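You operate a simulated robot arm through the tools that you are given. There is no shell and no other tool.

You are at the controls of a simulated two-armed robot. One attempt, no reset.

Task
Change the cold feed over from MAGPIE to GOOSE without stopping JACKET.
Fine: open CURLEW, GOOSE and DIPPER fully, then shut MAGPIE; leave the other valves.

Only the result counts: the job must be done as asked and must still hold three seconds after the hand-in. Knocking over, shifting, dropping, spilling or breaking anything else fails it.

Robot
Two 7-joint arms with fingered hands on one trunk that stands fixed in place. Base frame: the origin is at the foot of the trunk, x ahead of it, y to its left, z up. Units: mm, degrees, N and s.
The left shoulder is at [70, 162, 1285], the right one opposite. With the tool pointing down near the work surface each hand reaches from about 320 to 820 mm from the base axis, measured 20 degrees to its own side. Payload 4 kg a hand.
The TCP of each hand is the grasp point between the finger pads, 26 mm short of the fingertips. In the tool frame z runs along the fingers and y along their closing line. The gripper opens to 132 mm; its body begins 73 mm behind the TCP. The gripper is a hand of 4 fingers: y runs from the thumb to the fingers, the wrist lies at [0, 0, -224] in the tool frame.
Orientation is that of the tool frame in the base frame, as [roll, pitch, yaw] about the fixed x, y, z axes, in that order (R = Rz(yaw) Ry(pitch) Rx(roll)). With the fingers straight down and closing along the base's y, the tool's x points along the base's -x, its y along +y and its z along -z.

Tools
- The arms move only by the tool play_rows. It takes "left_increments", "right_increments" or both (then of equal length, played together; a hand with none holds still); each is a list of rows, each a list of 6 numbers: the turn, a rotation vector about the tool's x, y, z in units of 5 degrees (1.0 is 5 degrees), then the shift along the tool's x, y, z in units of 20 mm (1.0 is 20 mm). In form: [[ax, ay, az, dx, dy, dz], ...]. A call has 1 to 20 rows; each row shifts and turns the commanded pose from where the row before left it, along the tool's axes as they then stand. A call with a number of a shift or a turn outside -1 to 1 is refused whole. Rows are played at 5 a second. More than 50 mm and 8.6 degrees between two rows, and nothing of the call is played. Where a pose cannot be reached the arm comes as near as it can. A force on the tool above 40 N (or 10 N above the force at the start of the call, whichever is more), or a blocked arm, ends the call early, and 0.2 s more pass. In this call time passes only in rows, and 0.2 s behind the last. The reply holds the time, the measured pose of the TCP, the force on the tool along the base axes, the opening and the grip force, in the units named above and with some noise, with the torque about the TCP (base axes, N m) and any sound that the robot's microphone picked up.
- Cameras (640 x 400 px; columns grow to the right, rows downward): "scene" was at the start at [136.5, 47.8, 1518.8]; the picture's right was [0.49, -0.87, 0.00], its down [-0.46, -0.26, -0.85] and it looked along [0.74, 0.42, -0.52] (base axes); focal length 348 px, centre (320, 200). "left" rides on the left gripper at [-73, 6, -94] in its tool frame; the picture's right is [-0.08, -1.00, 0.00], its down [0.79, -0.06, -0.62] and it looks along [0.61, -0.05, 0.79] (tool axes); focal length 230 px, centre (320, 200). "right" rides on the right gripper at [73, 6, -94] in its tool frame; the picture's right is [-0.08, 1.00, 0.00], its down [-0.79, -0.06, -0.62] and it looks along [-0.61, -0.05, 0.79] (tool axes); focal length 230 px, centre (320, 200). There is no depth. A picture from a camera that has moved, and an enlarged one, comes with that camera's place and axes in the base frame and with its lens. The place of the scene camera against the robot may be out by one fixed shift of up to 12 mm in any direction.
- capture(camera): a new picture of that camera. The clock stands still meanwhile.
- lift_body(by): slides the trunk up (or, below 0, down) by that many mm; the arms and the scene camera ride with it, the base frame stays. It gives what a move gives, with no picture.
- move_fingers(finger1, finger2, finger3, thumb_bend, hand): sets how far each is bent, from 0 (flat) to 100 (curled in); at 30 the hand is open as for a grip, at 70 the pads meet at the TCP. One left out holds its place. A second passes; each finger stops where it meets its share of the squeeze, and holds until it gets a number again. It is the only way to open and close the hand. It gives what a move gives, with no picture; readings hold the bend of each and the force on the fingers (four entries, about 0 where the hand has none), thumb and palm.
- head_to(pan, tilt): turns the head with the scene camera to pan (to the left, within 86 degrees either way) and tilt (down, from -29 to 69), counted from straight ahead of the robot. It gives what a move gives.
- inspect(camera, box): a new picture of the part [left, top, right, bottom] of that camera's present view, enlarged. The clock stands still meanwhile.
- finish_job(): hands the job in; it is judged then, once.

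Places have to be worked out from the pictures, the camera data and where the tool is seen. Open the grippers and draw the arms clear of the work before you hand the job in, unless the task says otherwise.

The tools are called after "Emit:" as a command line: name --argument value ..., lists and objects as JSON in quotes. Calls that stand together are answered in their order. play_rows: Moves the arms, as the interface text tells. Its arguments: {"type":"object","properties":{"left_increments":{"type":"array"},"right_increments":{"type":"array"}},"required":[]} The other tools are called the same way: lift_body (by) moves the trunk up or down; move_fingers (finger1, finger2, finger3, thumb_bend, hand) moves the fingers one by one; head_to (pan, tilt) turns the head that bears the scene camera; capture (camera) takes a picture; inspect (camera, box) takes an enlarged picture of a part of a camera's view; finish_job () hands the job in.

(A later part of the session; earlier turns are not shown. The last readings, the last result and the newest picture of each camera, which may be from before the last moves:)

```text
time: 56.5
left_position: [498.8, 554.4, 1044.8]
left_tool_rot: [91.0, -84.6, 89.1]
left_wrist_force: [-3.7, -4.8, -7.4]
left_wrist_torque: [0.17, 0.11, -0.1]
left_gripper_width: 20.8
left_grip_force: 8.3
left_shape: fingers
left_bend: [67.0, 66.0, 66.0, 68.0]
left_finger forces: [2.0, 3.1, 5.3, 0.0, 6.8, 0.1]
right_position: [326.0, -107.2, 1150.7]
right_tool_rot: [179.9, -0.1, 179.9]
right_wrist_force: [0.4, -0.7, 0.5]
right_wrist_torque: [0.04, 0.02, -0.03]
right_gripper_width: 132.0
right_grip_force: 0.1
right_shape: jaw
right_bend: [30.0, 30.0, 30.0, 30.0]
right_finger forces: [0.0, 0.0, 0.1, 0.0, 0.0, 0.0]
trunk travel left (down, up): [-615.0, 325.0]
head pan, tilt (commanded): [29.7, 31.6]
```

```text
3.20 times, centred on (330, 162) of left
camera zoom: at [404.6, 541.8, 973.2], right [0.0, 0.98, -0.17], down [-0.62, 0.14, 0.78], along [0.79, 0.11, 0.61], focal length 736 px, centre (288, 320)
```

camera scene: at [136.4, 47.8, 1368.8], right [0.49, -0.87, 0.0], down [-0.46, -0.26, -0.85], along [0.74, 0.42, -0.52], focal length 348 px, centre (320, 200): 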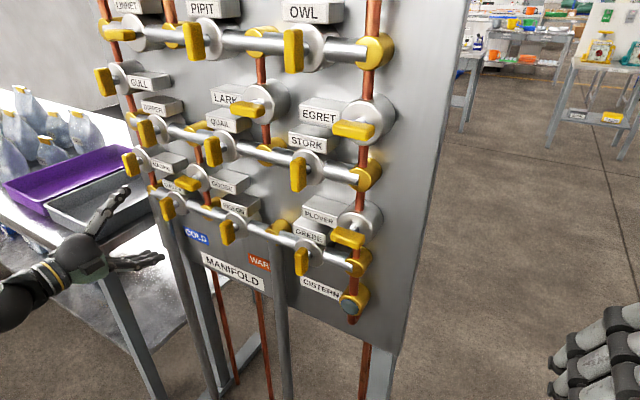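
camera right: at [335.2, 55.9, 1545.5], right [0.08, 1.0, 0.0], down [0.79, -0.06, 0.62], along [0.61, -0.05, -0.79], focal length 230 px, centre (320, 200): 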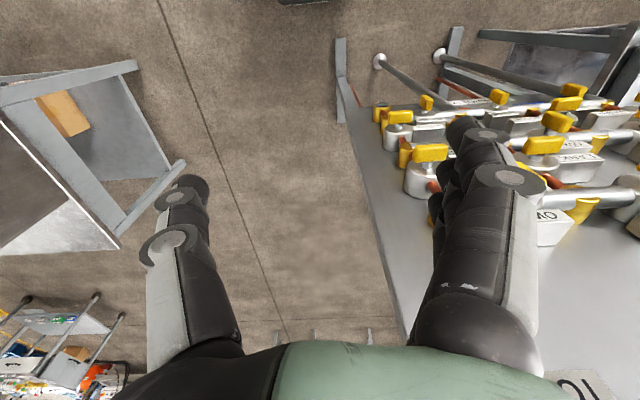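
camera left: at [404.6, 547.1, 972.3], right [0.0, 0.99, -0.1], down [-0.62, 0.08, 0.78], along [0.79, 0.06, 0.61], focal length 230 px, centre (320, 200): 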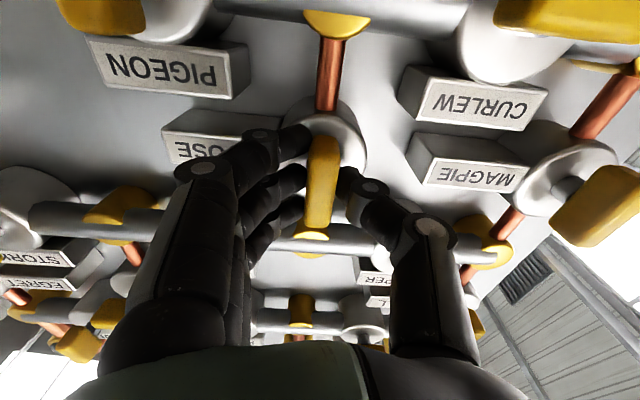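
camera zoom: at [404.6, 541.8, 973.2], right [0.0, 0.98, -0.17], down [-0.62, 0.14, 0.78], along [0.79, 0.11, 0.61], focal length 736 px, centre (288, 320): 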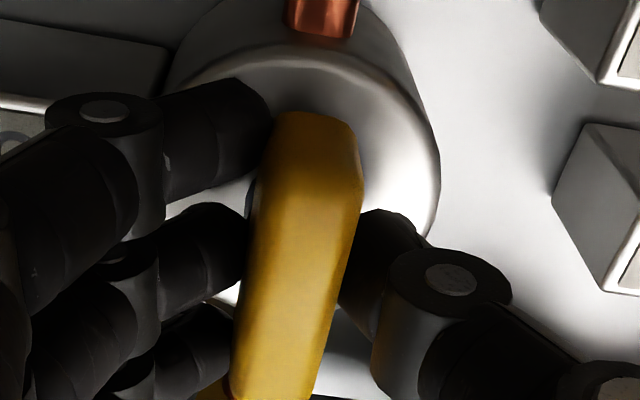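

Same signature as before (0.17 N·m, handle lagging the hand): GOOSE is at its open stop. I'll relieve the twist, open and withdraw.

Emit:
play_rows --left_increments '[[0, 0, 0.6, 0, 0, 0]]'

Emit:
move_fingers --hand "left" --finger1 48 --finger2 48 --finger3 48 --thumb_bend 48

Emit:
play_rows --left_increments '[[0, 0, 0, 0, 0, -0.75], [0, 0, 0, 0, 0, -0.75], [0, 0, 0, 0, 0, -0.75], [0, 0, 0, 0, 0, -0.75], [0, 0, 0, 0, 0, -0.5]]'

Emit:
capture --camera "left"

Emit:
inspect --camera "scene" --box '[100, 110, 260, 210]'

```text
time: 57.0
left_position: [497.9, 554.0, 1045.3]
left_tool_rot: [91.6, -87.5, 88.4]
left_wrist_force: [-1.9, -3.4, -6.3]
left_wrist_torque: [0.01, 0.11, -0.08]
left_gripper_width: 21.5
left_grip_force: 7.7
left_shape: fingers
left_bend: [67.0, 66.0, 66.0, 68.0]
left_finger forces: [3.1, 3.0, 3.3, 0.1, 6.1, 0.0]
right_position: [325.9, -109.1, 1149.6]
right_tool_rot: [-179.9, 0.1, 180.0]
right_wrist_force: [-0.3, 0.1, -0.1]
right_wrist_torque: [0.01, -0.01, 0.03]
right_gripper_width: 131.7
right_grip_force: 0.1
right_shape: jaw
right_bend: [30.0, 30.0, 30.0, 30.0]
right_finger forces: [0.0, 0.0, 0.0, 0.0, 0.2, 0.0]
trunk travel left (down, up): [-615.0, 325.0]
head pan, tilt (commanded): [29.7, 31.6]
```

```text
time: 58.0
left_position: [496.4, 554.6, 1044.6]
left_tool_rot: [91.1, -87.5, 88.8]
left_wrist_force: [-0.3, -0.2, -0.2]
left_wrist_torque: [-0.03, 0.02, -0.01]
left_gripper_width: 76.6
left_grip_force: 0.0
left_shape: fingers
left_bend: [48.0, 48.0, 48.0, 48.0]
left_finger forces: [0.0, 0.1, 0.0, 0.1, 0.0, 0.1]
right_position: [326.7, -107.3, 1149.5]
right_tool_rot: [-179.9, 0.1, 180.0]
right_wrist_force: [-0.3, -0.2, -0.2]
right_wrist_torque: [0.0, 0.02, 0.02]
right_gripper_width: 131.8
right_grip_force: 0.0
right_shape: jaw
right_bend: [30.0, 30.0, 30.0, 30.0]
right_finger forces: [0.0, 0.0, 0.0, 0.0, 0.0, 0.0]
trunk travel left (down, up): [-615.0, 325.0]
head pan, tilt (commanded): [29.7, 31.6]
```

```text
time: 59.1
left_position: [428.6, 554.8, 1044.9]
left_tool_rot: [90.3, -87.5, 89.6]
left_wrist_force: [0.8, -0.5, 0.9]
left_wrist_torque: [0.0, 0.03, -0.01]
left_gripper_width: 76.5
left_grip_force: 0.1
left_shape: fingers
left_bend: [48.0, 48.0, 48.0, 48.0]
left_finger forces: [0.0, 0.1, 0.0, 0.0, 0.0, 0.1]
right_position: [325.8, -109.5, 1149.9]
right_tool_rot: [-180.0, 0.0, -180.0]
right_wrist_force: [0.2, -0.5, 0.3]
right_wrist_torque: [0.0, -0.02, -0.02]
right_gripper_width: 131.8
right_grip_force: 0.1
right_shape: jaw
right_bend: [30.0, 30.0, 30.0, 30.0]
right_finger forces: [0.0, 0.0, 0.0, 0.0, 0.0, 0.0]
trunk travel left (down, up): [-615.0, 325.0]
head pan, tilt (commanded): [29.7, 31.6]
```

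```text
taken
camera left: at [333.9, 546.0, 972.3], right [0.0, 0.99, -0.12], down [-0.62, 0.1, 0.78], along [0.79, 0.07, 0.61], focal length 230 px, centre (320, 200)
```

left: 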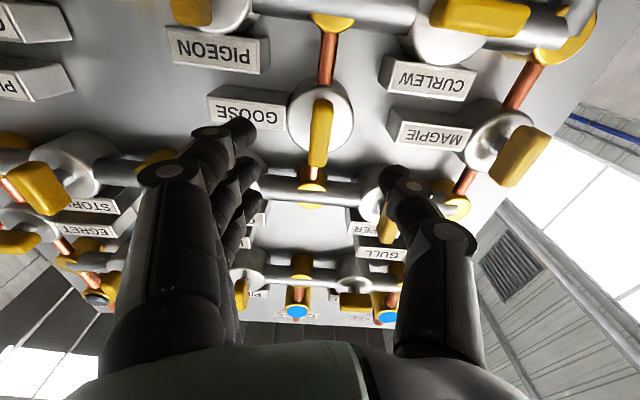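

```text
4.00 times, centred on (180, 160) of scene
camera zoom: at [136.2, 47.6, 1368.8], right [0.49, -0.87, 0.0], down [-0.46, -0.26, -0.85], along [0.74, 0.42, -0.52], focal length 1393 px, centre (880, 360)
```

zoom: 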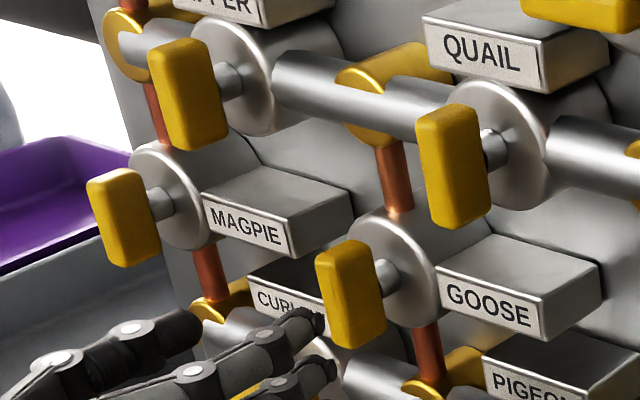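

GOOSE is open (handle along its vertical pipe). Next is DIPPER: I'll roll the hand back 177.5° to fingers-left at standoff, then move up and left in front of it.

Emit:
play_rows --left_increments '[[0, 0, 1, 0, 0, 0], [0, 0, 1, 0, 0, 0], [0, 0, 1, 0, 0, 0], [0, 0, 1, 0, 0, 0], [0, 0, 1, 0, 0, 0], [0, 0, 1, 0, 0, 0], [0, 0, 1, 0, 0, 0], [0, 0, 1, 0, 0, 0], [0, 0, 1, 0, 0, 0], [0, 0, 1, 0, 0, 0], [0, 0, 1, 0, 0, 0], [0, 0, 1, 0, 0, 0], [0, 0, 1, 0, 0, 0], [0, 0, 1, 0, 0, 0], [0, 0, 1, 0, 0, 0], [0, 0, 1, 0, 0, 0], [0, 0, 1, 0, 0, 0], [0, 0, 1, 0, 0, 0], [0, 0, 1, 0, 0, 0], [0, 0, 1, 0, 0, 0]]'

Emit:
play_rows --left_increments '[[0, 0, 1, 0, 0, 0], [0, 0, 1, 0, 0, 0], [0, 0, 1, 0, 0, 0], [0, 0, 1, 0, 0, 0], [0, 0, 1, 0, 0, 0], [0, 0, 1, 0, 0, 0], [0, 0, 1, 0, 0, 0], [0, 0, 1, 0, 0, 0], [0, 0, 1, 0, 0, 0], [0, 0, 1, 0, 0, 0], [0, 0, 1, 0, 0, 0], [0, 0, 1, 0, 0, 0], [0, 0, 1, 0, 0, 0], [0, 0, 1, 0, 0, 0], [0, 0, 1, 0, 0, 0], [0, 0, 0.5, 0, 0, 0]]'

Emit:
play_rows --left_increments '[[0, 0, 0, -0.86, 0.86, 0], [0, 0, 0, -0.86, 0.86, 0], [0, 0, 0, -0.86, 0.86, 0], [0, 0, 0, -0.86, 0.86, 0], [0, 0, 0, -0.86, 0.86, 0]]'

Emit:
capture --camera "left"

Emit:
capture --camera "scene"

```text
time: 63.4
left_position: [427.4, 556.7, 1046.3]
left_tool_rot: [-90.1, 7.6, -90.0]
left_wrist_force: [-0.2, 0.7, -0.4]
left_wrist_torque: [0.01, 0.0, -0.03]
left_gripper_width: 76.3
left_grip_force: 0.0
left_shape: fingers
left_bend: [48.0, 48.0, 48.0, 48.0]
left_finger forces: [0.0, 0.1, 0.1, 0.0, 0.0, 0.0]
right_position: [326.3, -106.1, 1149.1]
right_tool_rot: [-179.9, 0.0, 179.9]
right_wrist_force: [0.3, -0.6, 0.4]
right_wrist_torque: [-0.01, -0.01, -0.03]
right_gripper_width: 131.5
right_grip_force: 0.1
right_shape: jaw
right_bend: [30.0, 30.0, 30.0, 30.0]
right_finger forces: [0.0, 0.1, 0.1, 0.0, 0.1, 0.0]
trunk travel left (down, up): [-615.0, 325.0]
head pan, tilt (commanded): [29.7, 31.6]
```

```text
time: 66.8
left_position: [429.4, 555.5, 1045.5]
left_tool_rot: [-91.6, 84.9, -91.6]
left_wrist_force: [-0.7, 0.0, 0.4]
left_wrist_torque: [0.0, -0.01, 0.0]
left_gripper_width: 76.5
left_grip_force: 0.0
left_shape: fingers
left_bend: [48.0, 48.0, 48.0, 48.0]
left_finger forces: [0.0, 0.0, 0.0, 0.0, 0.1, 0.0]
right_position: [329.1, -108.4, 1149.6]
right_tool_rot: [180.0, -0.1, 180.0]
right_wrist_force: [0.4, 0.6, -1.3]
right_wrist_torque: [-0.03, 0.06, 0.02]
right_gripper_width: 131.6
right_grip_force: 0.1
right_shape: jaw
right_bend: [30.0, 30.0, 30.0, 30.0]
right_finger forces: [0.0, 0.0, 0.0, 0.0, 0.0, 0.1]
trunk travel left (down, up): [-615.0, 325.0]
head pan, tilt (commanded): [29.7, 31.6]
```

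```text
time: 68.0
left_position: [427.8, 649.2, 1123.9]
left_tool_rot: [-90.5, 85.0, -90.6]
left_wrist_force: [-0.1, -0.4, 0.9]
left_wrist_torque: [0.02, 0.02, 0.02]
left_gripper_width: 76.5
left_grip_force: 0.0
left_shape: fingers
left_bend: [48.0, 48.0, 48.0, 48.0]
left_finger forces: [0.0, 0.0, 0.1, 0.0, 0.0, 0.1]
right_position: [326.9, -107.8, 1148.3]
right_tool_rot: [179.9, 0.0, 180.0]
right_wrist_force: [-0.2, -0.3, 0.3]
right_wrist_torque: [-0.02, 0.0, 0.01]
right_gripper_width: 131.7
right_grip_force: 0.1
right_shape: jaw
right_bend: [30.0, 30.0, 30.0, 30.0]
right_finger forces: [0.0, 0.1, 0.0, 0.0, 0.1, 0.0]
trunk travel left (down, up): [-615.0, 325.0]
head pan, tilt (commanded): [29.7, 31.6]
```

```text
taken
camera left: at [335.0, 661.2, 1196.2], right [0.0, -0.99, 0.16], down [-0.62, -0.13, -0.78], along [0.79, -0.1, -0.61], focal length 230 px, centre (320, 200)
```

left: 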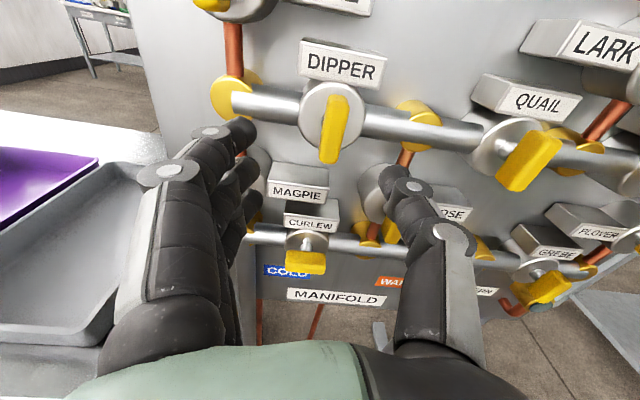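

```text
taken
camera scene: at [135.9, 47.9, 1368.9], right [0.49, -0.87, 0.0], down [-0.46, -0.26, -0.85], along [0.74, 0.42, -0.52], focal length 348 px, centre (320, 200)
```

scene: 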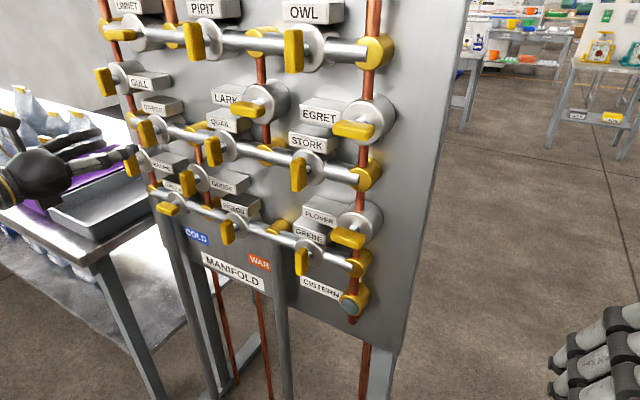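

The hand is 5° short in roll and about 10 mm left and 7 mm low of DIPPER, whose handle I read at (514, 639.5, 1131). I'll correct these and re-image.

Emit:
play_rows --left_increments '[[0, 0, 1, 0, 0, 0], [0, 0, 0, -0.35, -0.48, 0]]'

Emit:
capture --camera "left"

Emit:
inspect --camera "left" --box '[260, 70, 420, 170]'

```text
time: 68.5
left_position: [427.2, 637.2, 1131.1]
left_tool_rot: [146.5, 89.9, 146.4]
left_wrist_force: [-0.4, 0.2, 0.7]
left_wrist_torque: [0.03, -0.01, 0.03]
left_gripper_width: 76.7
left_grip_force: 0.2
left_shape: fingers
left_bend: [48.0, 48.0, 48.0, 48.0]
left_finger forces: [0.0, 0.1, 0.1, 0.0, 0.0, 0.0]
right_position: [327.3, -107.5, 1151.3]
right_tool_rot: [-179.9, 0.0, 179.9]
right_wrist_force: [0.9, 0.7, -0.1]
right_wrist_torque: [-0.03, -0.02, 0.02]
right_gripper_width: 131.5
right_grip_force: 0.0
right_shape: jaw
right_bend: [30.0, 30.0, 30.0, 30.0]
right_finger forces: [0.1, 0.0, 0.0, 0.0, 0.0, 0.1]
trunk travel left (down, up): [-615.0, 325.0]
head pan, tilt (commanded): [29.7, 31.6]
```

```text
taken
camera left: at [333.8, 642.9, 1204.0], right [0.0, -1.0, 0.08], down [-0.62, -0.06, -0.78], along [0.79, -0.05, -0.62], focal length 230 px, centre (320, 200)
```

left: 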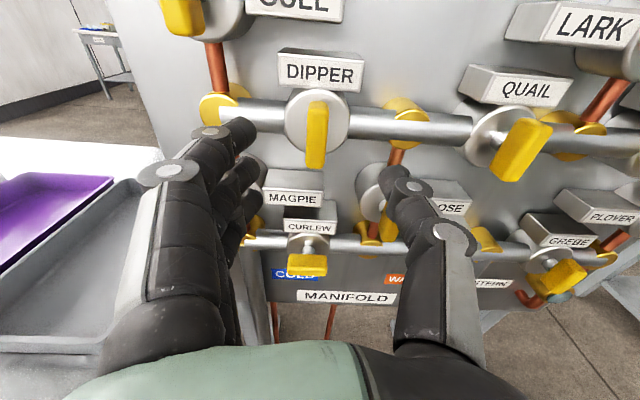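

```text
4.00 times, centred on (340, 120) of left
camera zoom: at [333.8, 642.9, 1204.0], right [0.0, -1.0, 0.08], down [-0.62, -0.06, -0.78], along [0.79, -0.05, -0.62], focal length 920 px, centre (240, 520)
```

zoom: 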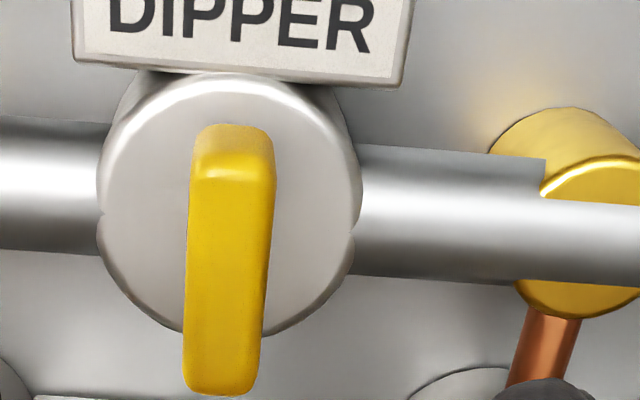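

DIPPER's handle sits at y≈639.2, z≈1130; I'll trim 2 mm left, 1 mm down, and advance 58 mm to straddle it.

Emit:
play_rows --left_increments '[[0, 0, 0, 0.05, 0.1, 0.65], [0, 0, 0, 0, 0, 0.75], [0, 0, 0, 0, 0, 0.75], [0, 0, 0, 0, 0, 0.75]]'

Emit:
capture --camera "left"

Emit:
inspect --camera "scene" --box '[70, 80, 230, 180]'

```text
time: 69.5
left_position: [485.5, 640.8, 1129.8]
left_tool_rot: [-155.7, 90.0, -155.8]
left_wrist_force: [-0.3, 0.2, 0.4]
left_wrist_torque: [0.01, 0.0, 0.01]
left_gripper_width: 76.6
left_grip_force: 0.1
left_shape: fingers
left_bend: [48.0, 48.0, 48.0, 48.0]
left_finger forces: [0.1, 0.0, 0.1, 0.0, 0.0, 0.1]
right_position: [328.4, -108.6, 1148.8]
right_tool_rot: [180.0, 0.1, -180.0]
right_wrist_force: [0.0, -0.2, -0.3]
right_wrist_torque: [0.02, 0.0, -0.01]
right_gripper_width: 131.8
right_grip_force: 0.0
right_shape: jaw
right_bend: [30.0, 30.0, 30.0, 30.0]
right_finger forces: [0.0, 0.0, 0.0, 0.1, 0.0, 0.0]
trunk travel left (down, up): [-615.0, 325.0]
head pan, tilt (commanded): [29.7, 31.6]
```

```text
taken
camera left: at [393.1, 647.0, 1202.2], right [0.0, -1.0, 0.08], down [-0.62, -0.06, -0.78], along [0.79, -0.05, -0.62], focal length 230 px, centre (320, 200)
```

left: 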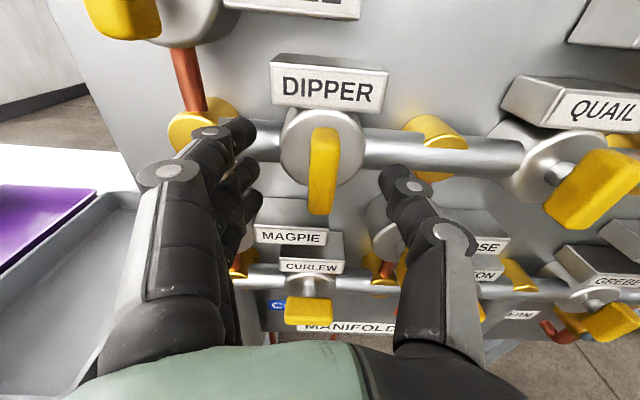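

```text
4.00 times, centred on (150, 130) of scene
camera zoom: at [136.9, 48.0, 1368.8], right [0.49, -0.87, 0.0], down [-0.46, -0.26, -0.85], along [0.74, 0.42, -0.53], focal length 1393 px, centre (1000, 480)
```

zoom: 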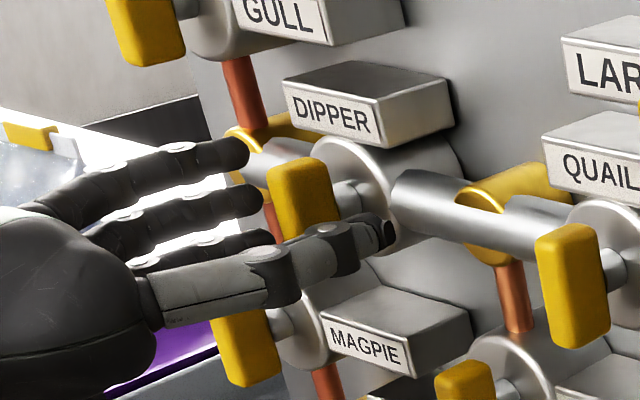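

The handle lies between fingers and thumb as for the earlier valves. I'll advance 12 mm and close.

Emit:
play_rows --left_increments '[[0, 0, 0, 0, -0.05, 0.3], [0, 0, 0, 0, 0, 0.3]]'

Emit:
move_fingers --hand "left" --finger1 62 --finger2 62 --finger3 62 --thumb_bend 62

Emit:
inspect --camera "left" --box '[230, 100, 430, 225]'

Emit:
move_fingers --hand "left" --finger1 70 --finger2 70 --finger3 70 --thumb_bend 70

Emit:
inspect --camera "left" --box '[230, 100, 430, 225]'

```text
time: 70.2
left_position: [497.2, 640.9, 1128.8]
left_tool_rot: [-165.9, 89.9, -166.0]
left_wrist_force: [0.3, 0.8, 1.2]
left_wrist_torque: [-0.02, -0.03, 0.01]
left_gripper_width: 76.3
left_grip_force: 0.0
left_shape: fingers
left_bend: [48.0, 48.0, 48.0, 48.0]
left_finger forces: [0.0, 0.0, 0.1, 0.0, 0.0, 0.1]
right_position: [326.2, -108.3, 1149.7]
right_tool_rot: [-180.0, 0.0, 180.0]
right_wrist_force: [-0.1, 0.4, -1.0]
right_wrist_torque: [0.03, -0.03, 0.03]
right_gripper_width: 131.5
right_grip_force: 0.1
right_shape: jaw
right_bend: [30.0, 30.0, 30.0, 30.0]
right_finger forces: [0.0, 0.0, 0.0, 0.1, 0.0, 0.0]
trunk travel left (down, up): [-615.0, 325.0]
head pan, tilt (commanded): [29.7, 31.6]
```

```text
time: 71.2
left_position: [497.1, 639.2, 1129.8]
left_tool_rot: [-153.6, 89.9, -153.6]
left_wrist_force: [1.1, -0.8, -0.2]
left_wrist_torque: [0.0, 0.01, 0.02]
left_gripper_width: 34.4
left_grip_force: 0.1
left_shape: fingers
left_bend: [62.0, 62.0, 62.0, 62.0]
left_finger forces: [0.0, 0.1, 0.0, 0.0, 0.0, 0.1]
right_position: [328.2, -108.3, 1148.9]
right_tool_rot: [-180.0, 0.0, -179.9]
right_wrist_force: [-0.1, 0.5, 0.7]
right_wrist_torque: [0.0, 0.0, 0.0]
right_gripper_width: 131.4
right_grip_force: 0.1
right_shape: jaw
right_bend: [30.0, 30.0, 30.0, 30.0]
right_finger forces: [0.0, 0.0, 0.1, 0.0, 0.0, 0.0]
trunk travel left (down, up): [-615.0, 325.0]
head pan, tilt (commanded): [29.7, 31.6]
```

```text
3.20 times, centred on (330, 162) of left
camera zoom: at [404.2, 645.7, 1202.3], right [0.0, -1.0, 0.08], down [-0.62, -0.06, -0.78], along [0.79, -0.05, -0.62], focal length 736 px, centre (288, 320)
```

zoom: 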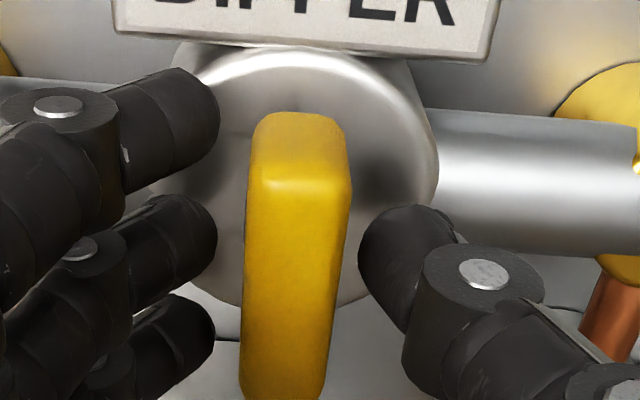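

```text
time: 72.2
left_position: [496.7, 640.4, 1129.1]
left_tool_rot: [-153.0, 89.9, -152.9]
left_wrist_force: [2.1, 2.6, 1.0]
left_wrist_torque: [-0.01, 0.02, 0.05]
left_gripper_width: 22.8
left_grip_force: 6.3
left_shape: fingers
left_bend: [67.0, 67.0, 67.0, 68.0]
left_finger forces: [2.6, 2.7, 2.5, 0.0, 5.4, 0.0]
right_position: [326.7, -107.3, 1150.3]
right_tool_rot: [-180.0, 0.1, 179.9]
right_wrist_force: [0.0, 0.7, 0.4]
right_wrist_torque: [-0.01, 0.01, 0.02]
right_gripper_width: 131.8
right_grip_force: 0.1
right_shape: jaw
right_bend: [30.0, 30.0, 30.0, 30.0]
right_finger forces: [0.1, 0.0, 0.1, 0.0, 0.1, 0.0]
trunk travel left (down, up): [-615.0, 325.0]
head pan, tilt (commanded): [29.7, 31.6]
```

```text
3.20 times, centred on (330, 162) of left
camera zoom: at [404.4, 646.2, 1202.2], right [0.0, -1.0, 0.08], down [-0.62, -0.06, -0.78], along [0.79, -0.05, -0.62], focal length 736 px, centre (288, 320)
```

zoom: 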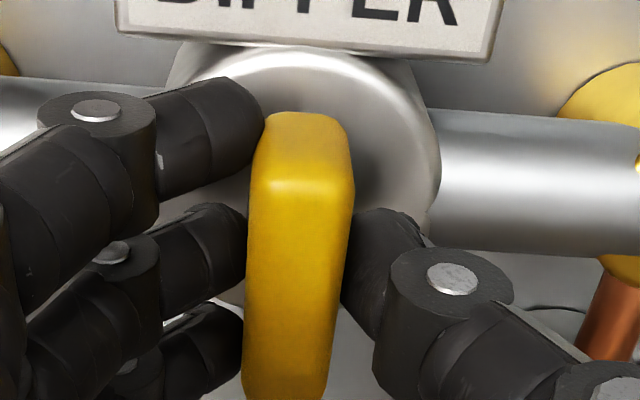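

DIPPER is gripped evenly. I'll turn 10° counter-clockwise and check that it follows.

Emit:
play_rows --left_increments '[[0, 0, -0.5, 0, 0, 0], [0, 0, -0.5, 0, 0, 0], [0, 0, -0.5, 0, 0, 0], [0, 0, -0.5, 0, 0, 0]]'

Emit:
inspect --camera "left" --box '[230, 100, 430, 225]'

```text
time: 73.2
left_position: [496.8, 640.1, 1129.1]
left_tool_rot: [-90.3, 79.9, -90.3]
left_wrist_force: [-0.9, 2.2, 1.7]
left_wrist_torque: [0.0, 0.01, 0.04]
left_gripper_width: 22.2
left_grip_force: 7.5
left_shape: fingers
left_bend: [67.0, 67.0, 66.0, 68.0]
left_finger forces: [2.9, 2.7, 3.0, 0.0, 6.0, 0.0]
right_position: [326.5, -106.8, 1149.7]
right_tool_rot: [179.9, 0.0, 180.0]
right_wrist_force: [-0.2, 0.0, 0.2]
right_wrist_torque: [0.02, -0.01, 0.0]
right_gripper_width: 131.8
right_grip_force: 0.1
right_shape: jaw
right_bend: [30.0, 30.0, 30.0, 30.0]
right_finger forces: [0.1, 0.1, 0.0, 0.1, 0.0, 0.1]
trunk travel left (down, up): [-615.0, 325.0]
head pan, tilt (commanded): [29.7, 31.6]
```

```text
3.20 times, centred on (330, 162) of left
camera zoom: at [404.7, 658.7, 1200.0], right [0.0, -0.97, 0.25], down [-0.62, -0.2, -0.76], along [0.79, -0.15, -0.6], focal length 736 px, centre (288, 320)
```

zoom: 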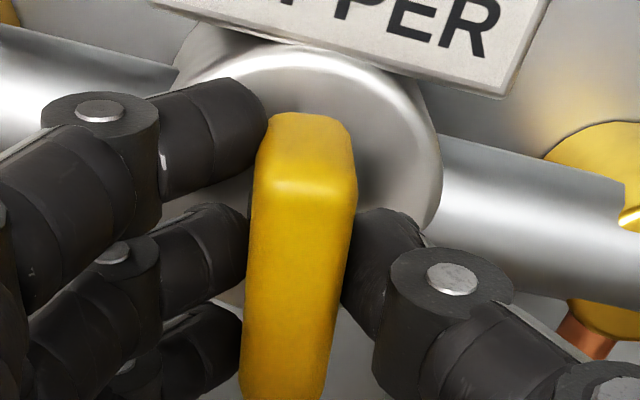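

DIPPER follows the hand. I'll turn the remaining 80° and then feel for the stop.

Emit:
play_rows --left_increments '[[0, 0, -1, 0, 0, 0], [0, 0, -1, 0, 0, 0], [0, 0, -1, 0, 0, 0], [0, 0, -1, 0, 0, 0], [0, 0, -1, 0, 0, 0], [0, 0, -1, 0, 0, 0], [0, 0, -1, 0, 0, 0], [0, 0, -1, 0, 0, 0], [0, 0, -1, 0, 0, 0], [0, 0, -1, 0, 0, 0], [0, 0, -1, 0, 0, 0], [0, 0, -1, 0, 0, 0], [0, 0, -1, 0, 0, 0], [0, 0, -1, 0, 0, 0]]'

Emit:
play_rows --left_increments '[[0, 0, -0.5, 0, 0, 0], [0, 0, -0.5, 0, 0, 0], [0, 0, -0.5, 0, 0, 0], [0, 0, -0.5, 0, 0, 0], [0, 0, -0.4, 0, 0, 0], [0, 0, -0.4, 0, 0, 0]]'

Emit:
inspect --camera "left" --box '[230, 100, 430, 225]'

Emit:
inspect --camera "scene" --box '[70, 80, 230, 180]'

```text
time: 76.2
left_position: [498.7, 640.0, 1129.8]
left_tool_rot: [-90.1, 9.9, -90.1]
left_wrist_force: [0.8, 0.2, -3.5]
left_wrist_torque: [0.02, 0.06, 0.01]
left_gripper_width: 22.4
left_grip_force: 6.7
left_shape: fingers
left_bend: [67.0, 67.0, 66.0, 68.0]
left_finger forces: [2.8, 3.0, 3.4, 0.1, 5.6, 0.0]
right_position: [328.0, -107.5, 1149.7]
right_tool_rot: [180.0, 0.1, 180.0]
right_wrist_force: [0.2, 0.1, 0.2]
right_wrist_torque: [0.0, 0.04, 0.0]
right_gripper_width: 131.8
right_grip_force: 0.0
right_shape: jaw
right_bend: [30.0, 30.0, 30.0, 30.0]
right_finger forces: [0.0, 0.1, 0.0, 0.1, 0.1, 0.1]
trunk travel left (down, up): [-615.0, 325.0]
head pan, tilt (commanded): [29.7, 31.6]
```

```text
time: 77.5
left_position: [497.0, 640.1, 1129.7]
left_tool_rot: [-90.2, -4.2, -90.1]
left_wrist_force: [1.1, -1.4, -1.6]
left_wrist_torque: [0.14, 0.05, -0.04]
left_gripper_width: 21.8
left_grip_force: 7.2
left_shape: fingers
left_bend: [67.0, 67.0, 66.0, 68.0]
left_finger forces: [1.6, 2.6, 4.3, 0.0, 6.3, 0.0]
right_position: [326.7, -107.3, 1149.2]
right_tool_rot: [-179.9, 0.0, 180.0]
right_wrist_force: [0.0, 0.2, 0.3]
right_wrist_torque: [0.0, 0.02, 0.0]
right_gripper_width: 131.8
right_grip_force: 0.0
right_shape: jaw
right_bend: [30.0, 30.0, 30.0, 30.0]
right_finger forces: [0.0, 0.0, 0.0, 0.0, 0.0, 0.0]
trunk travel left (down, up): [-615.0, 325.0]
head pan, tilt (commanded): [29.7, 31.6]
```

```text
3.20 times, centred on (330, 162) of left
camera zoom: at [404.6, 712.1, 1117.9], right [0.0, 0.15, 0.99], down [-0.62, -0.78, 0.12], along [0.79, -0.61, 0.09], focal length 736 px, centre (288, 320)
```

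zoom: 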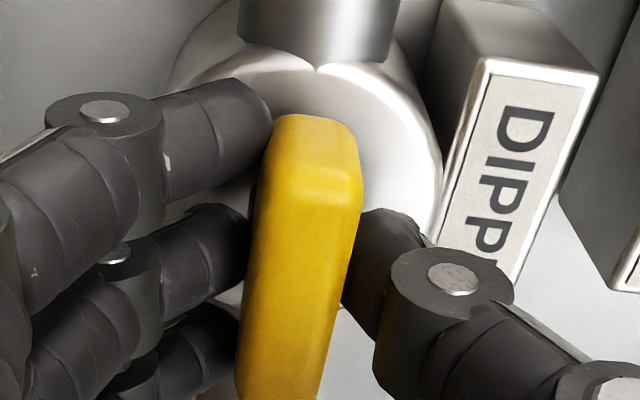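

```text
4.00 times, centred on (150, 130) of scene
camera zoom: at [136.8, 47.7, 1368.8], right [0.49, -0.87, 0.0], down [-0.46, -0.26, -0.85], along [0.74, 0.42, -0.52], focal length 1393 px, centre (1000, 480)
```

zoom: 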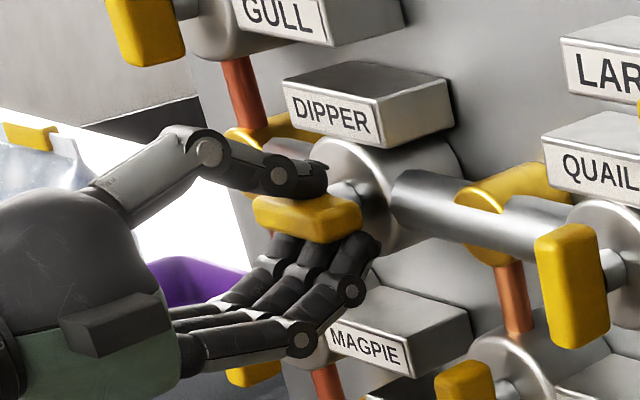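

DIPPER is at its open stop (0.14 N·m, handle lagging). I'll relieve, release and withdraw.

Emit:
play_rows --left_increments '[[0, 0, 0.5, 0, 0, 0]]'

Emit:
move_fingers --hand "left" --finger1 48 --finger2 48 --finger3 48 --thumb_bend 48

Emit:
play_rows --left_increments '[[0, 0, 0, 0, 0, -0.75], [0, 0, 0, 0, 0, -0.75], [0, 0, 0, 0, 0, -0.75], [0, 0, 0, 0, 0, -0.75], [0, 0, 0, 0, 0, -0.75], [0, 0, 0, 0, 0, -0.75]]'

Emit:
capture --camera "left"

Emit:
capture --camera "scene"

Emit:
inspect --camera "scene" --box '[90, 90, 250, 190]'

```text
time: 78.0
left_position: [498.8, 639.5, 1129.2]
left_tool_rot: [-90.1, -1.7, -90.0]
left_wrist_force: [0.4, -1.1, -1.6]
left_wrist_torque: [0.01, -0.01, -0.04]
left_gripper_width: 22.1
left_grip_force: 7.2
left_shape: fingers
left_bend: [67.0, 67.0, 66.0, 68.0]
left_finger forces: [2.8, 2.5, 2.9, 0.1, 5.8, 0.0]
right_position: [326.6, -108.4, 1149.6]
right_tool_rot: [179.9, 0.0, -179.9]
right_wrist_force: [0.4, -0.5, 0.0]
right_wrist_torque: [0.02, -0.01, 0.03]
right_gripper_width: 131.8
right_grip_force: 0.0
right_shape: jaw
right_bend: [30.0, 30.0, 30.0, 30.0]
right_finger forces: [0.1, 0.0, 0.0, 0.0, 0.1, 0.0]
trunk travel left (down, up): [-615.0, 325.0]
head pan, tilt (commanded): [29.7, 31.6]
```

```text
time: 79.0
left_position: [496.9, 640.0, 1130.0]
left_tool_rot: [-90.1, -1.5, -89.9]
left_wrist_force: [0.4, 0.7, -0.2]
left_wrist_torque: [0.04, 0.01, 0.0]
left_gripper_width: 76.6
left_grip_force: 0.1
left_shape: fingers
left_bend: [48.0, 48.0, 48.0, 48.0]
left_finger forces: [0.1, 0.1, 0.0, 0.0, 0.0, 0.1]
right_position: [326.5, -108.5, 1149.3]
right_tool_rot: [-180.0, 0.1, -179.9]
right_wrist_force: [0.0, -1.3, 0.5]
right_wrist_torque: [0.01, -0.02, 0.02]
right_gripper_width: 131.4
right_grip_force: 0.0
right_shape: jaw
right_bend: [30.0, 30.0, 30.0, 30.0]
right_finger forces: [0.0, 0.0, 0.0, 0.0, 0.0, 0.1]
trunk travel left (down, up): [-615.0, 325.0]
head pan, tilt (commanded): [29.7, 31.6]
```

```text
time: 80.3
left_position: [407.1, 638.2, 1130.2]
left_tool_rot: [-90.0, -1.6, -90.0]
left_wrist_force: [0.2, -0.5, 0.4]
left_wrist_torque: [-0.02, -0.02, 0.01]
left_gripper_width: 76.6
left_grip_force: 0.0
left_shape: fingers
left_bend: [48.0, 48.0, 48.0, 48.0]
left_finger forces: [0.1, 0.1, 0.0, 0.0, 0.1, 0.1]
right_position: [326.2, -108.7, 1150.4]
right_tool_rot: [-179.9, 0.0, 180.0]
right_wrist_force: [-0.5, -0.6, 0.0]
right_wrist_torque: [-0.01, -0.03, -0.01]
right_gripper_width: 131.6
right_grip_force: 0.1
right_shape: jaw
right_bend: [30.0, 30.0, 30.0, 30.0]
right_finger forces: [0.0, 0.0, 0.0, 0.0, 0.0, 0.0]
trunk travel left (down, up): [-615.0, 325.0]
head pan, tilt (commanded): [29.7, 31.6]
```

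```text
taken
camera left: at [314.4, 712.1, 1121.8], right [0.0, 0.1, 0.99], down [-0.62, -0.78, 0.08], along [0.79, -0.61, 0.06], focal length 230 px, centre (320, 200)
```

left: 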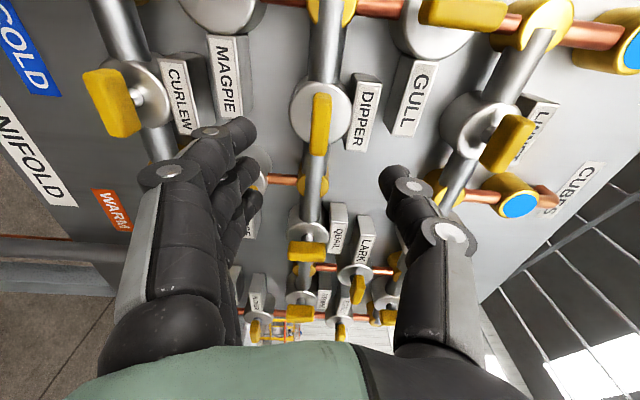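

```text
taken
camera scene: at [135.8, 47.5, 1368.9], right [0.49, -0.87, 0.0], down [-0.46, -0.26, -0.85], along [0.74, 0.42, -0.52], focal length 348 px, centre (320, 200)
```

scene: 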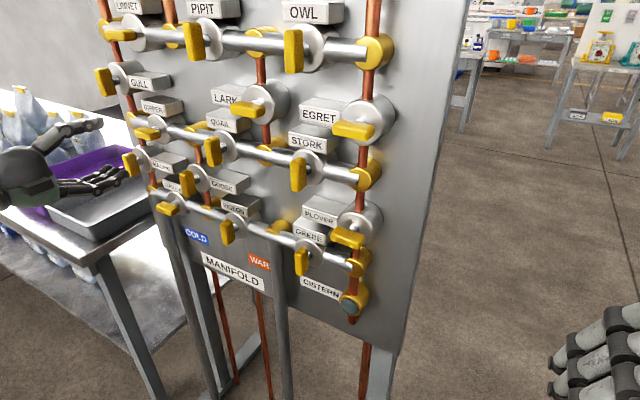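

```text
4.00 times, centred on (170, 140) of scene
camera zoom: at [135.8, 47.5, 1368.9], right [0.49, -0.87, 0.0], down [-0.46, -0.26, -0.85], along [0.74, 0.42, -0.52], focal length 1393 px, centre (920, 440)
```

zoom: 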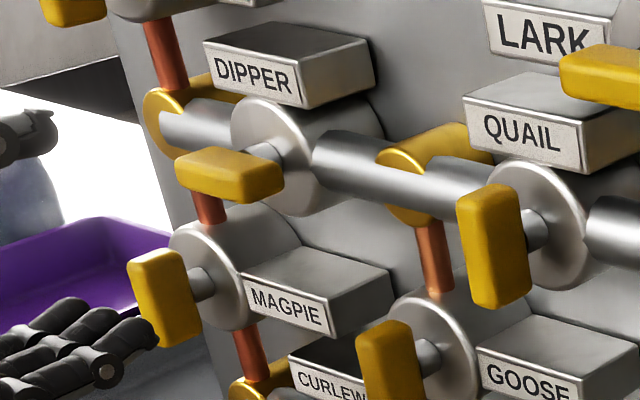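

DIPPER is open; CURLEW, GOOSE and DIPPER all lie along their pipes. Now I'll move at standoff to in front of MAGPIE (y≈727, z≈1046) and roll the hand to thumb-left so I can then turn it clockwise within the proven range.

Emit:
play_rows --left_increments '[[0, 0, 0, -0.9, 0.815, 0], [0, 0, 0, -0.9, 0.815, 0], [0, 0, 0, -0.9, 0.815, 0], [0, 0, 0, -0.9, 0.815, 0], [0, 0, 0, -0.9, 0.815, 0]]'

Emit:
capture --camera "left"

Emit:
capture --camera "scene"

```text
time: 81.5
left_position: [407.4, 727.9, 1045.3]
left_tool_rot: [-90.1, -1.6, -90.0]
left_wrist_force: [-0.6, 0.3, -0.2]
left_wrist_torque: [0.0, -0.03, 0.03]
left_gripper_width: 76.6
left_grip_force: 0.0
left_shape: fingers
left_bend: [48.0, 48.0, 48.0, 48.0]
left_finger forces: [0.1, 0.0, 0.1, 0.0, 0.0, 0.0]
right_position: [327.2, -106.5, 1150.9]
right_tool_rot: [-179.9, 0.0, -180.0]
right_wrist_force: [0.0, 0.0, 0.1]
right_wrist_torque: [-0.01, 0.01, 0.01]
right_gripper_width: 131.8
right_grip_force: 0.1
right_shape: jaw
right_bend: [30.0, 30.0, 30.0, 30.0]
right_finger forces: [0.1, 0.0, 0.1, 0.1, 0.1, 0.0]
trunk travel left (down, up): [-615.0, 325.0]
head pan, tilt (commanded): [29.7, 31.6]
```

```text
taken
camera left: at [315.1, 801.2, 1037.0], right [0.0, 0.1, 0.99], down [-0.62, -0.78, 0.08], along [0.79, -0.61, 0.06], focal length 230 px, centre (320, 200)
```

left: 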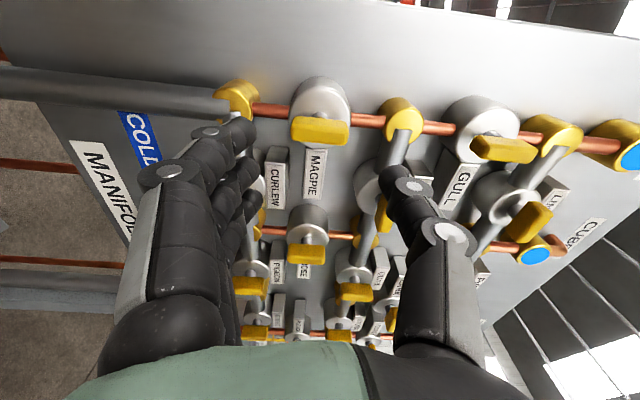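

```text
taken
camera scene: at [137.0, 48.8, 1368.8], right [0.5, -0.87, 0.0], down [-0.46, -0.26, -0.85], along [0.74, 0.42, -0.53], focal length 348 px, centre (320, 200)
```

scene: 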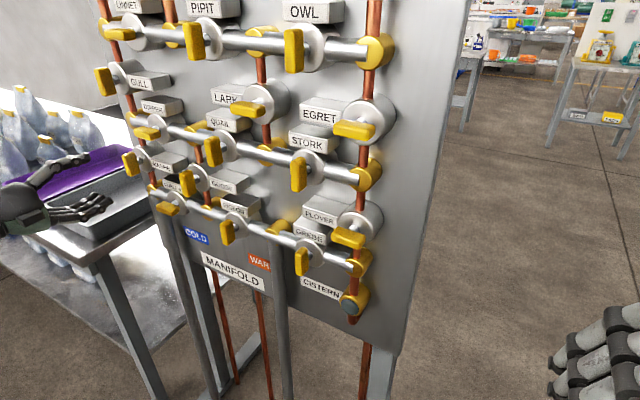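

MAGPIE's handle is at about (514, 724.5, 1045.5). I'll roll the hand −88.4° at this standoff to thumb-left/fingers-right.

Emit:
play_rows --left_increments '[[0, 0, -1, 0, 0, 0], [0, 0, -1, 0, 0, 0], [0, 0, -1, 0, 0, 0], [0, 0, -1, 0, 0, 0], [0, 0, -1, 0, 0, 0], [0, 0, -1, 0, 0, 0], [0, 0, -1, 0, 0, 0], [0, 0, -1, 0, 0, 0], [0, 0, -1, 0, 0, 0], [0, 0, -1, 0, 0, 0], [0, 0, -1, 0, 0, 0], [0, 0, -1, 0, 0, 0], [0, 0, -1, 0, 0, 0], [0, 0, -1, 0, 0, 0], [0, 0, -1, 0, 0, 0], [0, 0, -1, 0, 0, 0], [0, 0, -1, 0, 0, 0], [0, 0, -0.68, 0, 0, 0]]'

Emit:
capture --camera "left"

Emit:
capture --camera "scene"

```text
time: 85.3
left_position: [406.3, 727.0, 1045.2]
left_tool_rot: [164.9, -89.8, 15.0]
left_wrist_force: [0.5, 0.3, -0.1]
left_wrist_torque: [0.01, 0.0, 0.0]
left_gripper_width: 76.4
left_grip_force: 0.0
left_shape: fingers
left_bend: [48.0, 48.0, 48.0, 48.0]
left_finger forces: [0.0, 0.0, 0.0, 0.1, 0.0, 0.1]
right_position: [327.5, -108.1, 1148.8]
right_tool_rot: [-180.0, -0.1, -179.9]
right_wrist_force: [0.4, -0.1, -0.3]
right_wrist_torque: [-0.02, -0.02, -0.03]
right_gripper_width: 131.7
right_grip_force: 0.1
right_shape: jaw
right_bend: [30.0, 30.0, 30.0, 30.0]
right_finger forces: [0.1, 0.1, 0.0, 0.0, 0.1, 0.0]
trunk travel left (down, up): [-615.0, 325.0]
head pan, tilt (commanded): [29.7, 31.6]
```

```text
taken
camera left: at [314.0, 721.6, 972.6], right [0.0, 1.0, -0.08], down [-0.62, 0.06, 0.79], along [0.79, 0.05, 0.61], focal length 230 px, centre (320, 200)
```

left: 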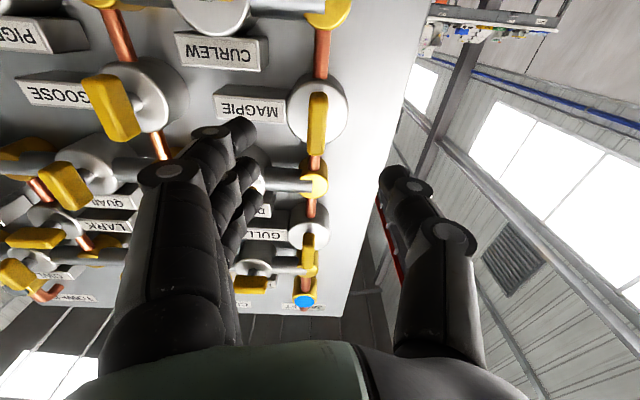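

```text
taken
camera scene: at [136.4, 47.8, 1368.8], right [0.49, -0.87, 0.0], down [-0.46, -0.26, -0.85], along [0.74, 0.42, -0.52], focal length 348 px, centre (320, 200)
```

scene: 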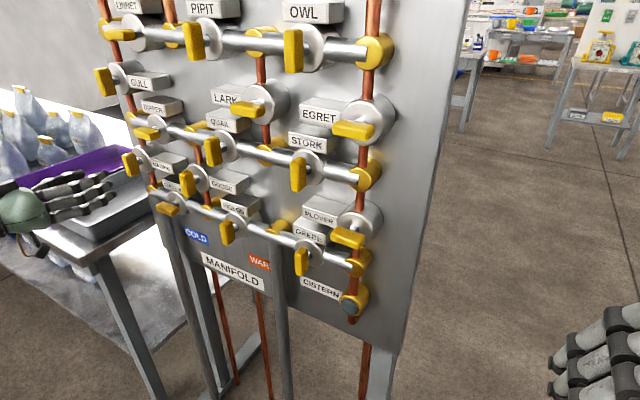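

The hand is reachable in this pose, and MAGPIE reads y≈724.7, z≈1045. I'll trim 2.5 mm right and advance to straddle its vertical handle.

Emit:
play_rows --left_increments '[[0, 0, 0, 0, 0.12, 0.79], [0, 0, 0, 0, 0, 0.79], [0, 0, 0, 0, 0, 0.79], [0, 0, 0, 0, 0, 0.79], [0, 0, 0, 0, 0, 0.79]]'

Emit:
capture --camera "left"

Emit:
inspect --camera "scene" --box '[60, 100, 220, 200]'

```text
time: 86.5
left_position: [486.9, 723.2, 1044.8]
left_tool_rot: [-147.5, -89.8, -32.6]
left_wrist_force: [-0.4, -0.3, -0.7]
left_wrist_torque: [-0.01, -0.02, 0.02]
left_gripper_width: 76.5
left_grip_force: 0.0
left_shape: fingers
left_bend: [48.0, 48.0, 48.0, 48.0]
left_finger forces: [0.0, 0.0, 0.0, 0.0, 0.1, 0.1]
right_position: [327.7, -106.9, 1149.4]
right_tool_rot: [180.0, 0.0, -179.9]
right_wrist_force: [0.2, 0.4, -1.4]
right_wrist_torque: [-0.03, 0.0, -0.03]
right_gripper_width: 131.8
right_grip_force: 0.1
right_shape: jaw
right_bend: [30.0, 30.0, 30.0, 30.0]
right_finger forces: [0.0, 0.0, 0.0, 0.0, 0.0, 0.0]
trunk travel left (down, up): [-615.0, 325.0]
head pan, tilt (commanded): [29.7, 31.6]
```

```text
taken
camera left: at [394.5, 718.6, 971.7], right [0.0, 1.0, -0.08], down [-0.62, 0.06, 0.79], along [0.79, 0.05, 0.61], focal length 230 px, centre (320, 200)
```

left: 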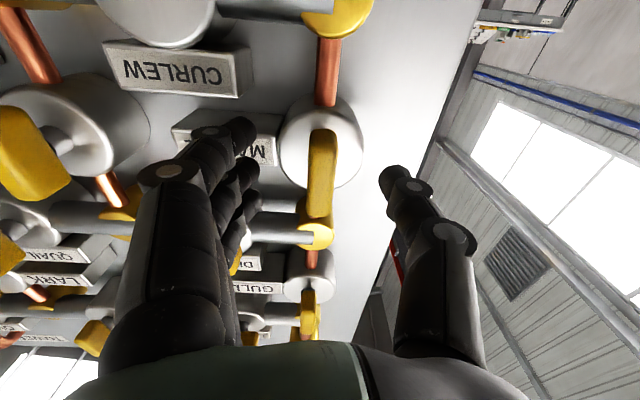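

```text
4.00 times, centred on (140, 150) of scene
camera zoom: at [137.0, 48.0, 1368.7], right [0.49, -0.87, 0.0], down [-0.46, -0.26, -0.85], along [0.74, 0.42, -0.53], focal length 1393 px, centre (1040, 400)
```

zoom: 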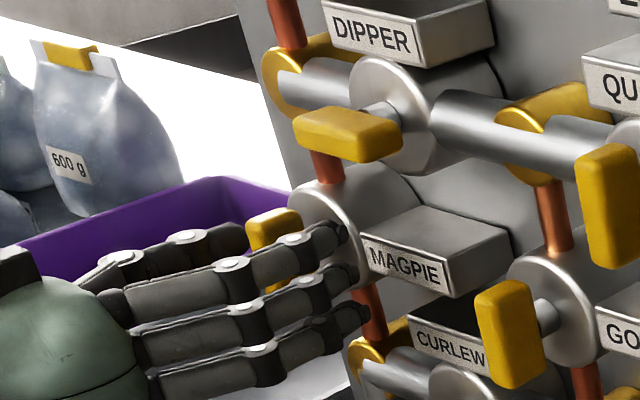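

MAGPIE's handle is centred in the hand. I'll advance 10 mm and close on it.

Emit:
play_rows --left_increments '[[0, 0, 0, 0, 0, 0.25], [0, 0, 0, 0, 0, 0.25]]'

Emit:
move_fingers --hand "left" --finger1 62 --finger2 62 --finger3 62 --thumb_bend 62

Emit:
inspect --camera "left" --box '[230, 100, 430, 225]'

Emit:
move_fingers --hand "left" --finger1 70 --finger2 70 --finger3 70 --thumb_bend 70

Emit:
inspect --camera "left" --box '[230, 100, 430, 225]'

```text
time: 87.2
left_position: [496.9, 725.3, 1045.2]
left_tool_rot: [-133.7, -89.9, -46.2]
left_wrist_force: [0.2, 0.1, 0.5]
left_wrist_torque: [0.01, -0.02, 0.0]
left_gripper_width: 76.8
left_grip_force: 0.0
left_shape: fingers
left_bend: [48.0, 48.0, 48.0, 48.0]
left_finger forces: [0.0, 0.0, 0.0, 0.0, 0.1, 0.0]
right_position: [327.0, -107.3, 1149.7]
right_tool_rot: [-179.9, 0.0, 180.0]
right_wrist_force: [0.0, 0.0, 0.2]
right_wrist_torque: [0.0, 0.01, 0.0]
right_gripper_width: 131.9
right_grip_force: 0.1
right_shape: jaw
right_bend: [30.0, 30.0, 30.0, 30.0]
right_finger forces: [0.0, 0.0, 0.0, 0.0, 0.0, 0.0]
trunk travel left (down, up): [-615.0, 325.0]
head pan, tilt (commanded): [29.7, 31.6]
```

```text
time: 88.2
left_position: [495.8, 724.1, 1046.3]
left_tool_rot: [-128.3, -89.8, -51.7]
left_wrist_force: [0.3, 0.0, 0.1]
left_wrist_torque: [0.02, -0.02, 0.02]
left_gripper_width: 34.1
left_grip_force: 0.2
left_shape: fingers
left_bend: [62.0, 62.0, 62.0, 62.0]
left_finger forces: [0.0, 0.0, 0.1, 0.1, 0.1, 0.0]
right_position: [326.9, -109.0, 1151.0]
right_tool_rot: [180.0, 0.0, 180.0]
right_wrist_force: [0.5, 0.1, -0.2]
right_wrist_torque: [0.0, 0.03, 0.01]
right_gripper_width: 131.7
right_grip_force: 0.1
right_shape: jaw
right_bend: [30.0, 30.0, 30.0, 30.0]
right_finger forces: [0.0, 0.0, 0.0, 0.0, 0.1, 0.0]
trunk travel left (down, up): [-615.0, 325.0]
head pan, tilt (commanded): [29.7, 31.6]
```

```text
3.20 times, centred on (330, 162) of left
camera zoom: at [403.7, 719.1, 972.6], right [0.0, 1.0, -0.08], down [-0.62, 0.06, 0.79], along [0.79, 0.05, 0.61], focal length 736 px, centre (288, 320)
```

zoom: 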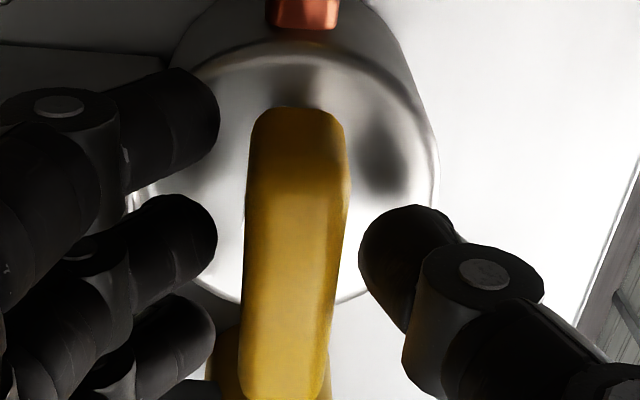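

```text
time: 89.2
left_position: [497.6, 723.9, 1046.5]
left_tool_rot: [-132.0, -89.9, -48.2]
left_wrist_force: [0.4, -3.1, -1.1]
left_wrist_torque: [-0.02, 0.05, -0.03]
left_gripper_width: 22.5
left_grip_force: 7.0
left_shape: fingers
left_bend: [67.0, 67.0, 67.0, 68.0]
left_finger forces: [2.8, 2.7, 2.7, 0.1, 5.8, 0.0]
right_position: [326.4, -108.8, 1149.4]
right_tool_rot: [-180.0, 0.1, -180.0]
right_wrist_force: [-0.3, -0.1, 0.0]
right_wrist_torque: [-0.01, -0.02, 0.02]
right_gripper_width: 132.0
right_grip_force: 0.1
right_shape: jaw
right_bend: [30.0, 30.0, 30.0, 30.0]
right_finger forces: [0.0, 0.0, 0.0, 0.1, 0.1, 0.0]
trunk travel left (down, up): [-615.0, 325.0]
head pan, tilt (commanded): [29.7, 31.6]
```

```text
3.20 times, centred on (330, 162) of left
camera zoom: at [404.1, 718.5, 972.7], right [0.0, 1.0, -0.08], down [-0.62, 0.06, 0.79], along [0.79, 0.05, 0.61], focal length 736 px, centre (288, 320)
```

zoom: 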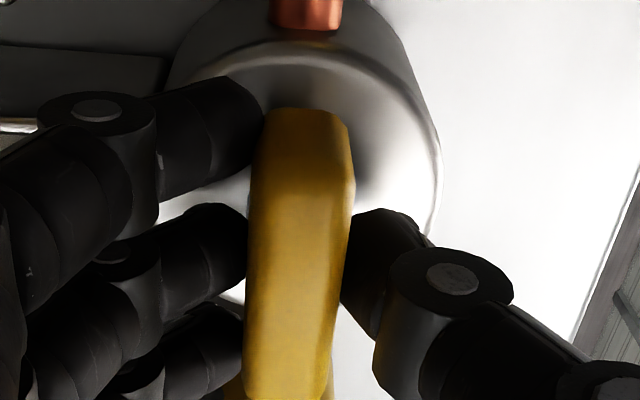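

MAGPIE is gripped. With the three others confirmed open, I'll turn it 10° clockwise (seen from the front) and check the torque and motion.

Emit:
play_rows --left_increments '[[0, 0, 0.5, 0, 0, 0], [0, 0, 0.5, 0, 0, 0], [0, 0, 0.5, 0, 0, 0], [0, 0, 0.5, 0, 0, 0]]'

Emit:
inspect --camera "left" --box '[230, 100, 430, 225]'

```text
time: 90.2
left_position: [496.8, 725.4, 1046.3]
left_tool_rot: [-90.6, -80.0, -89.5]
left_wrist_force: [2.1, -5.4, -1.4]
left_wrist_torque: [-0.05, 0.02, -0.09]
left_gripper_width: 23.1
left_grip_force: 7.1
left_shape: fingers
left_bend: [66.0, 66.0, 67.0, 68.0]
left_finger forces: [3.5, 3.3, 3.0, 0.1, 4.6, 0.0]
right_position: [327.2, -109.0, 1149.4]
right_tool_rot: [180.0, 0.0, -180.0]
right_wrist_force: [0.5, -0.7, 0.1]
right_wrist_torque: [0.01, 0.01, 0.02]
right_gripper_width: 131.5
right_grip_force: 0.1
right_shape: jaw
right_bend: [30.0, 30.0, 30.0, 30.0]
right_finger forces: [0.0, 0.0, 0.1, 0.0, 0.0, 0.0]
trunk travel left (down, up): [-615.0, 325.0]
head pan, tilt (commanded): [29.7, 31.6]
```

```text
3.20 times, centred on (330, 162) of left
camera zoom: at [403.9, 731.6, 972.8], right [0.0, 1.0, 0.1], down [-0.62, -0.08, 0.78], along [0.79, -0.06, 0.61], focal length 736 px, centre (288, 320)
```

zoom: 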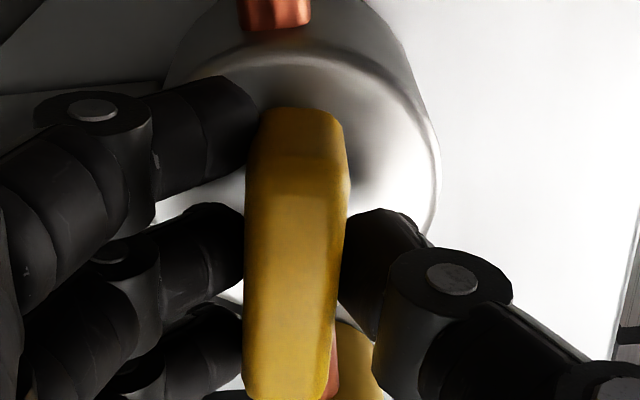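

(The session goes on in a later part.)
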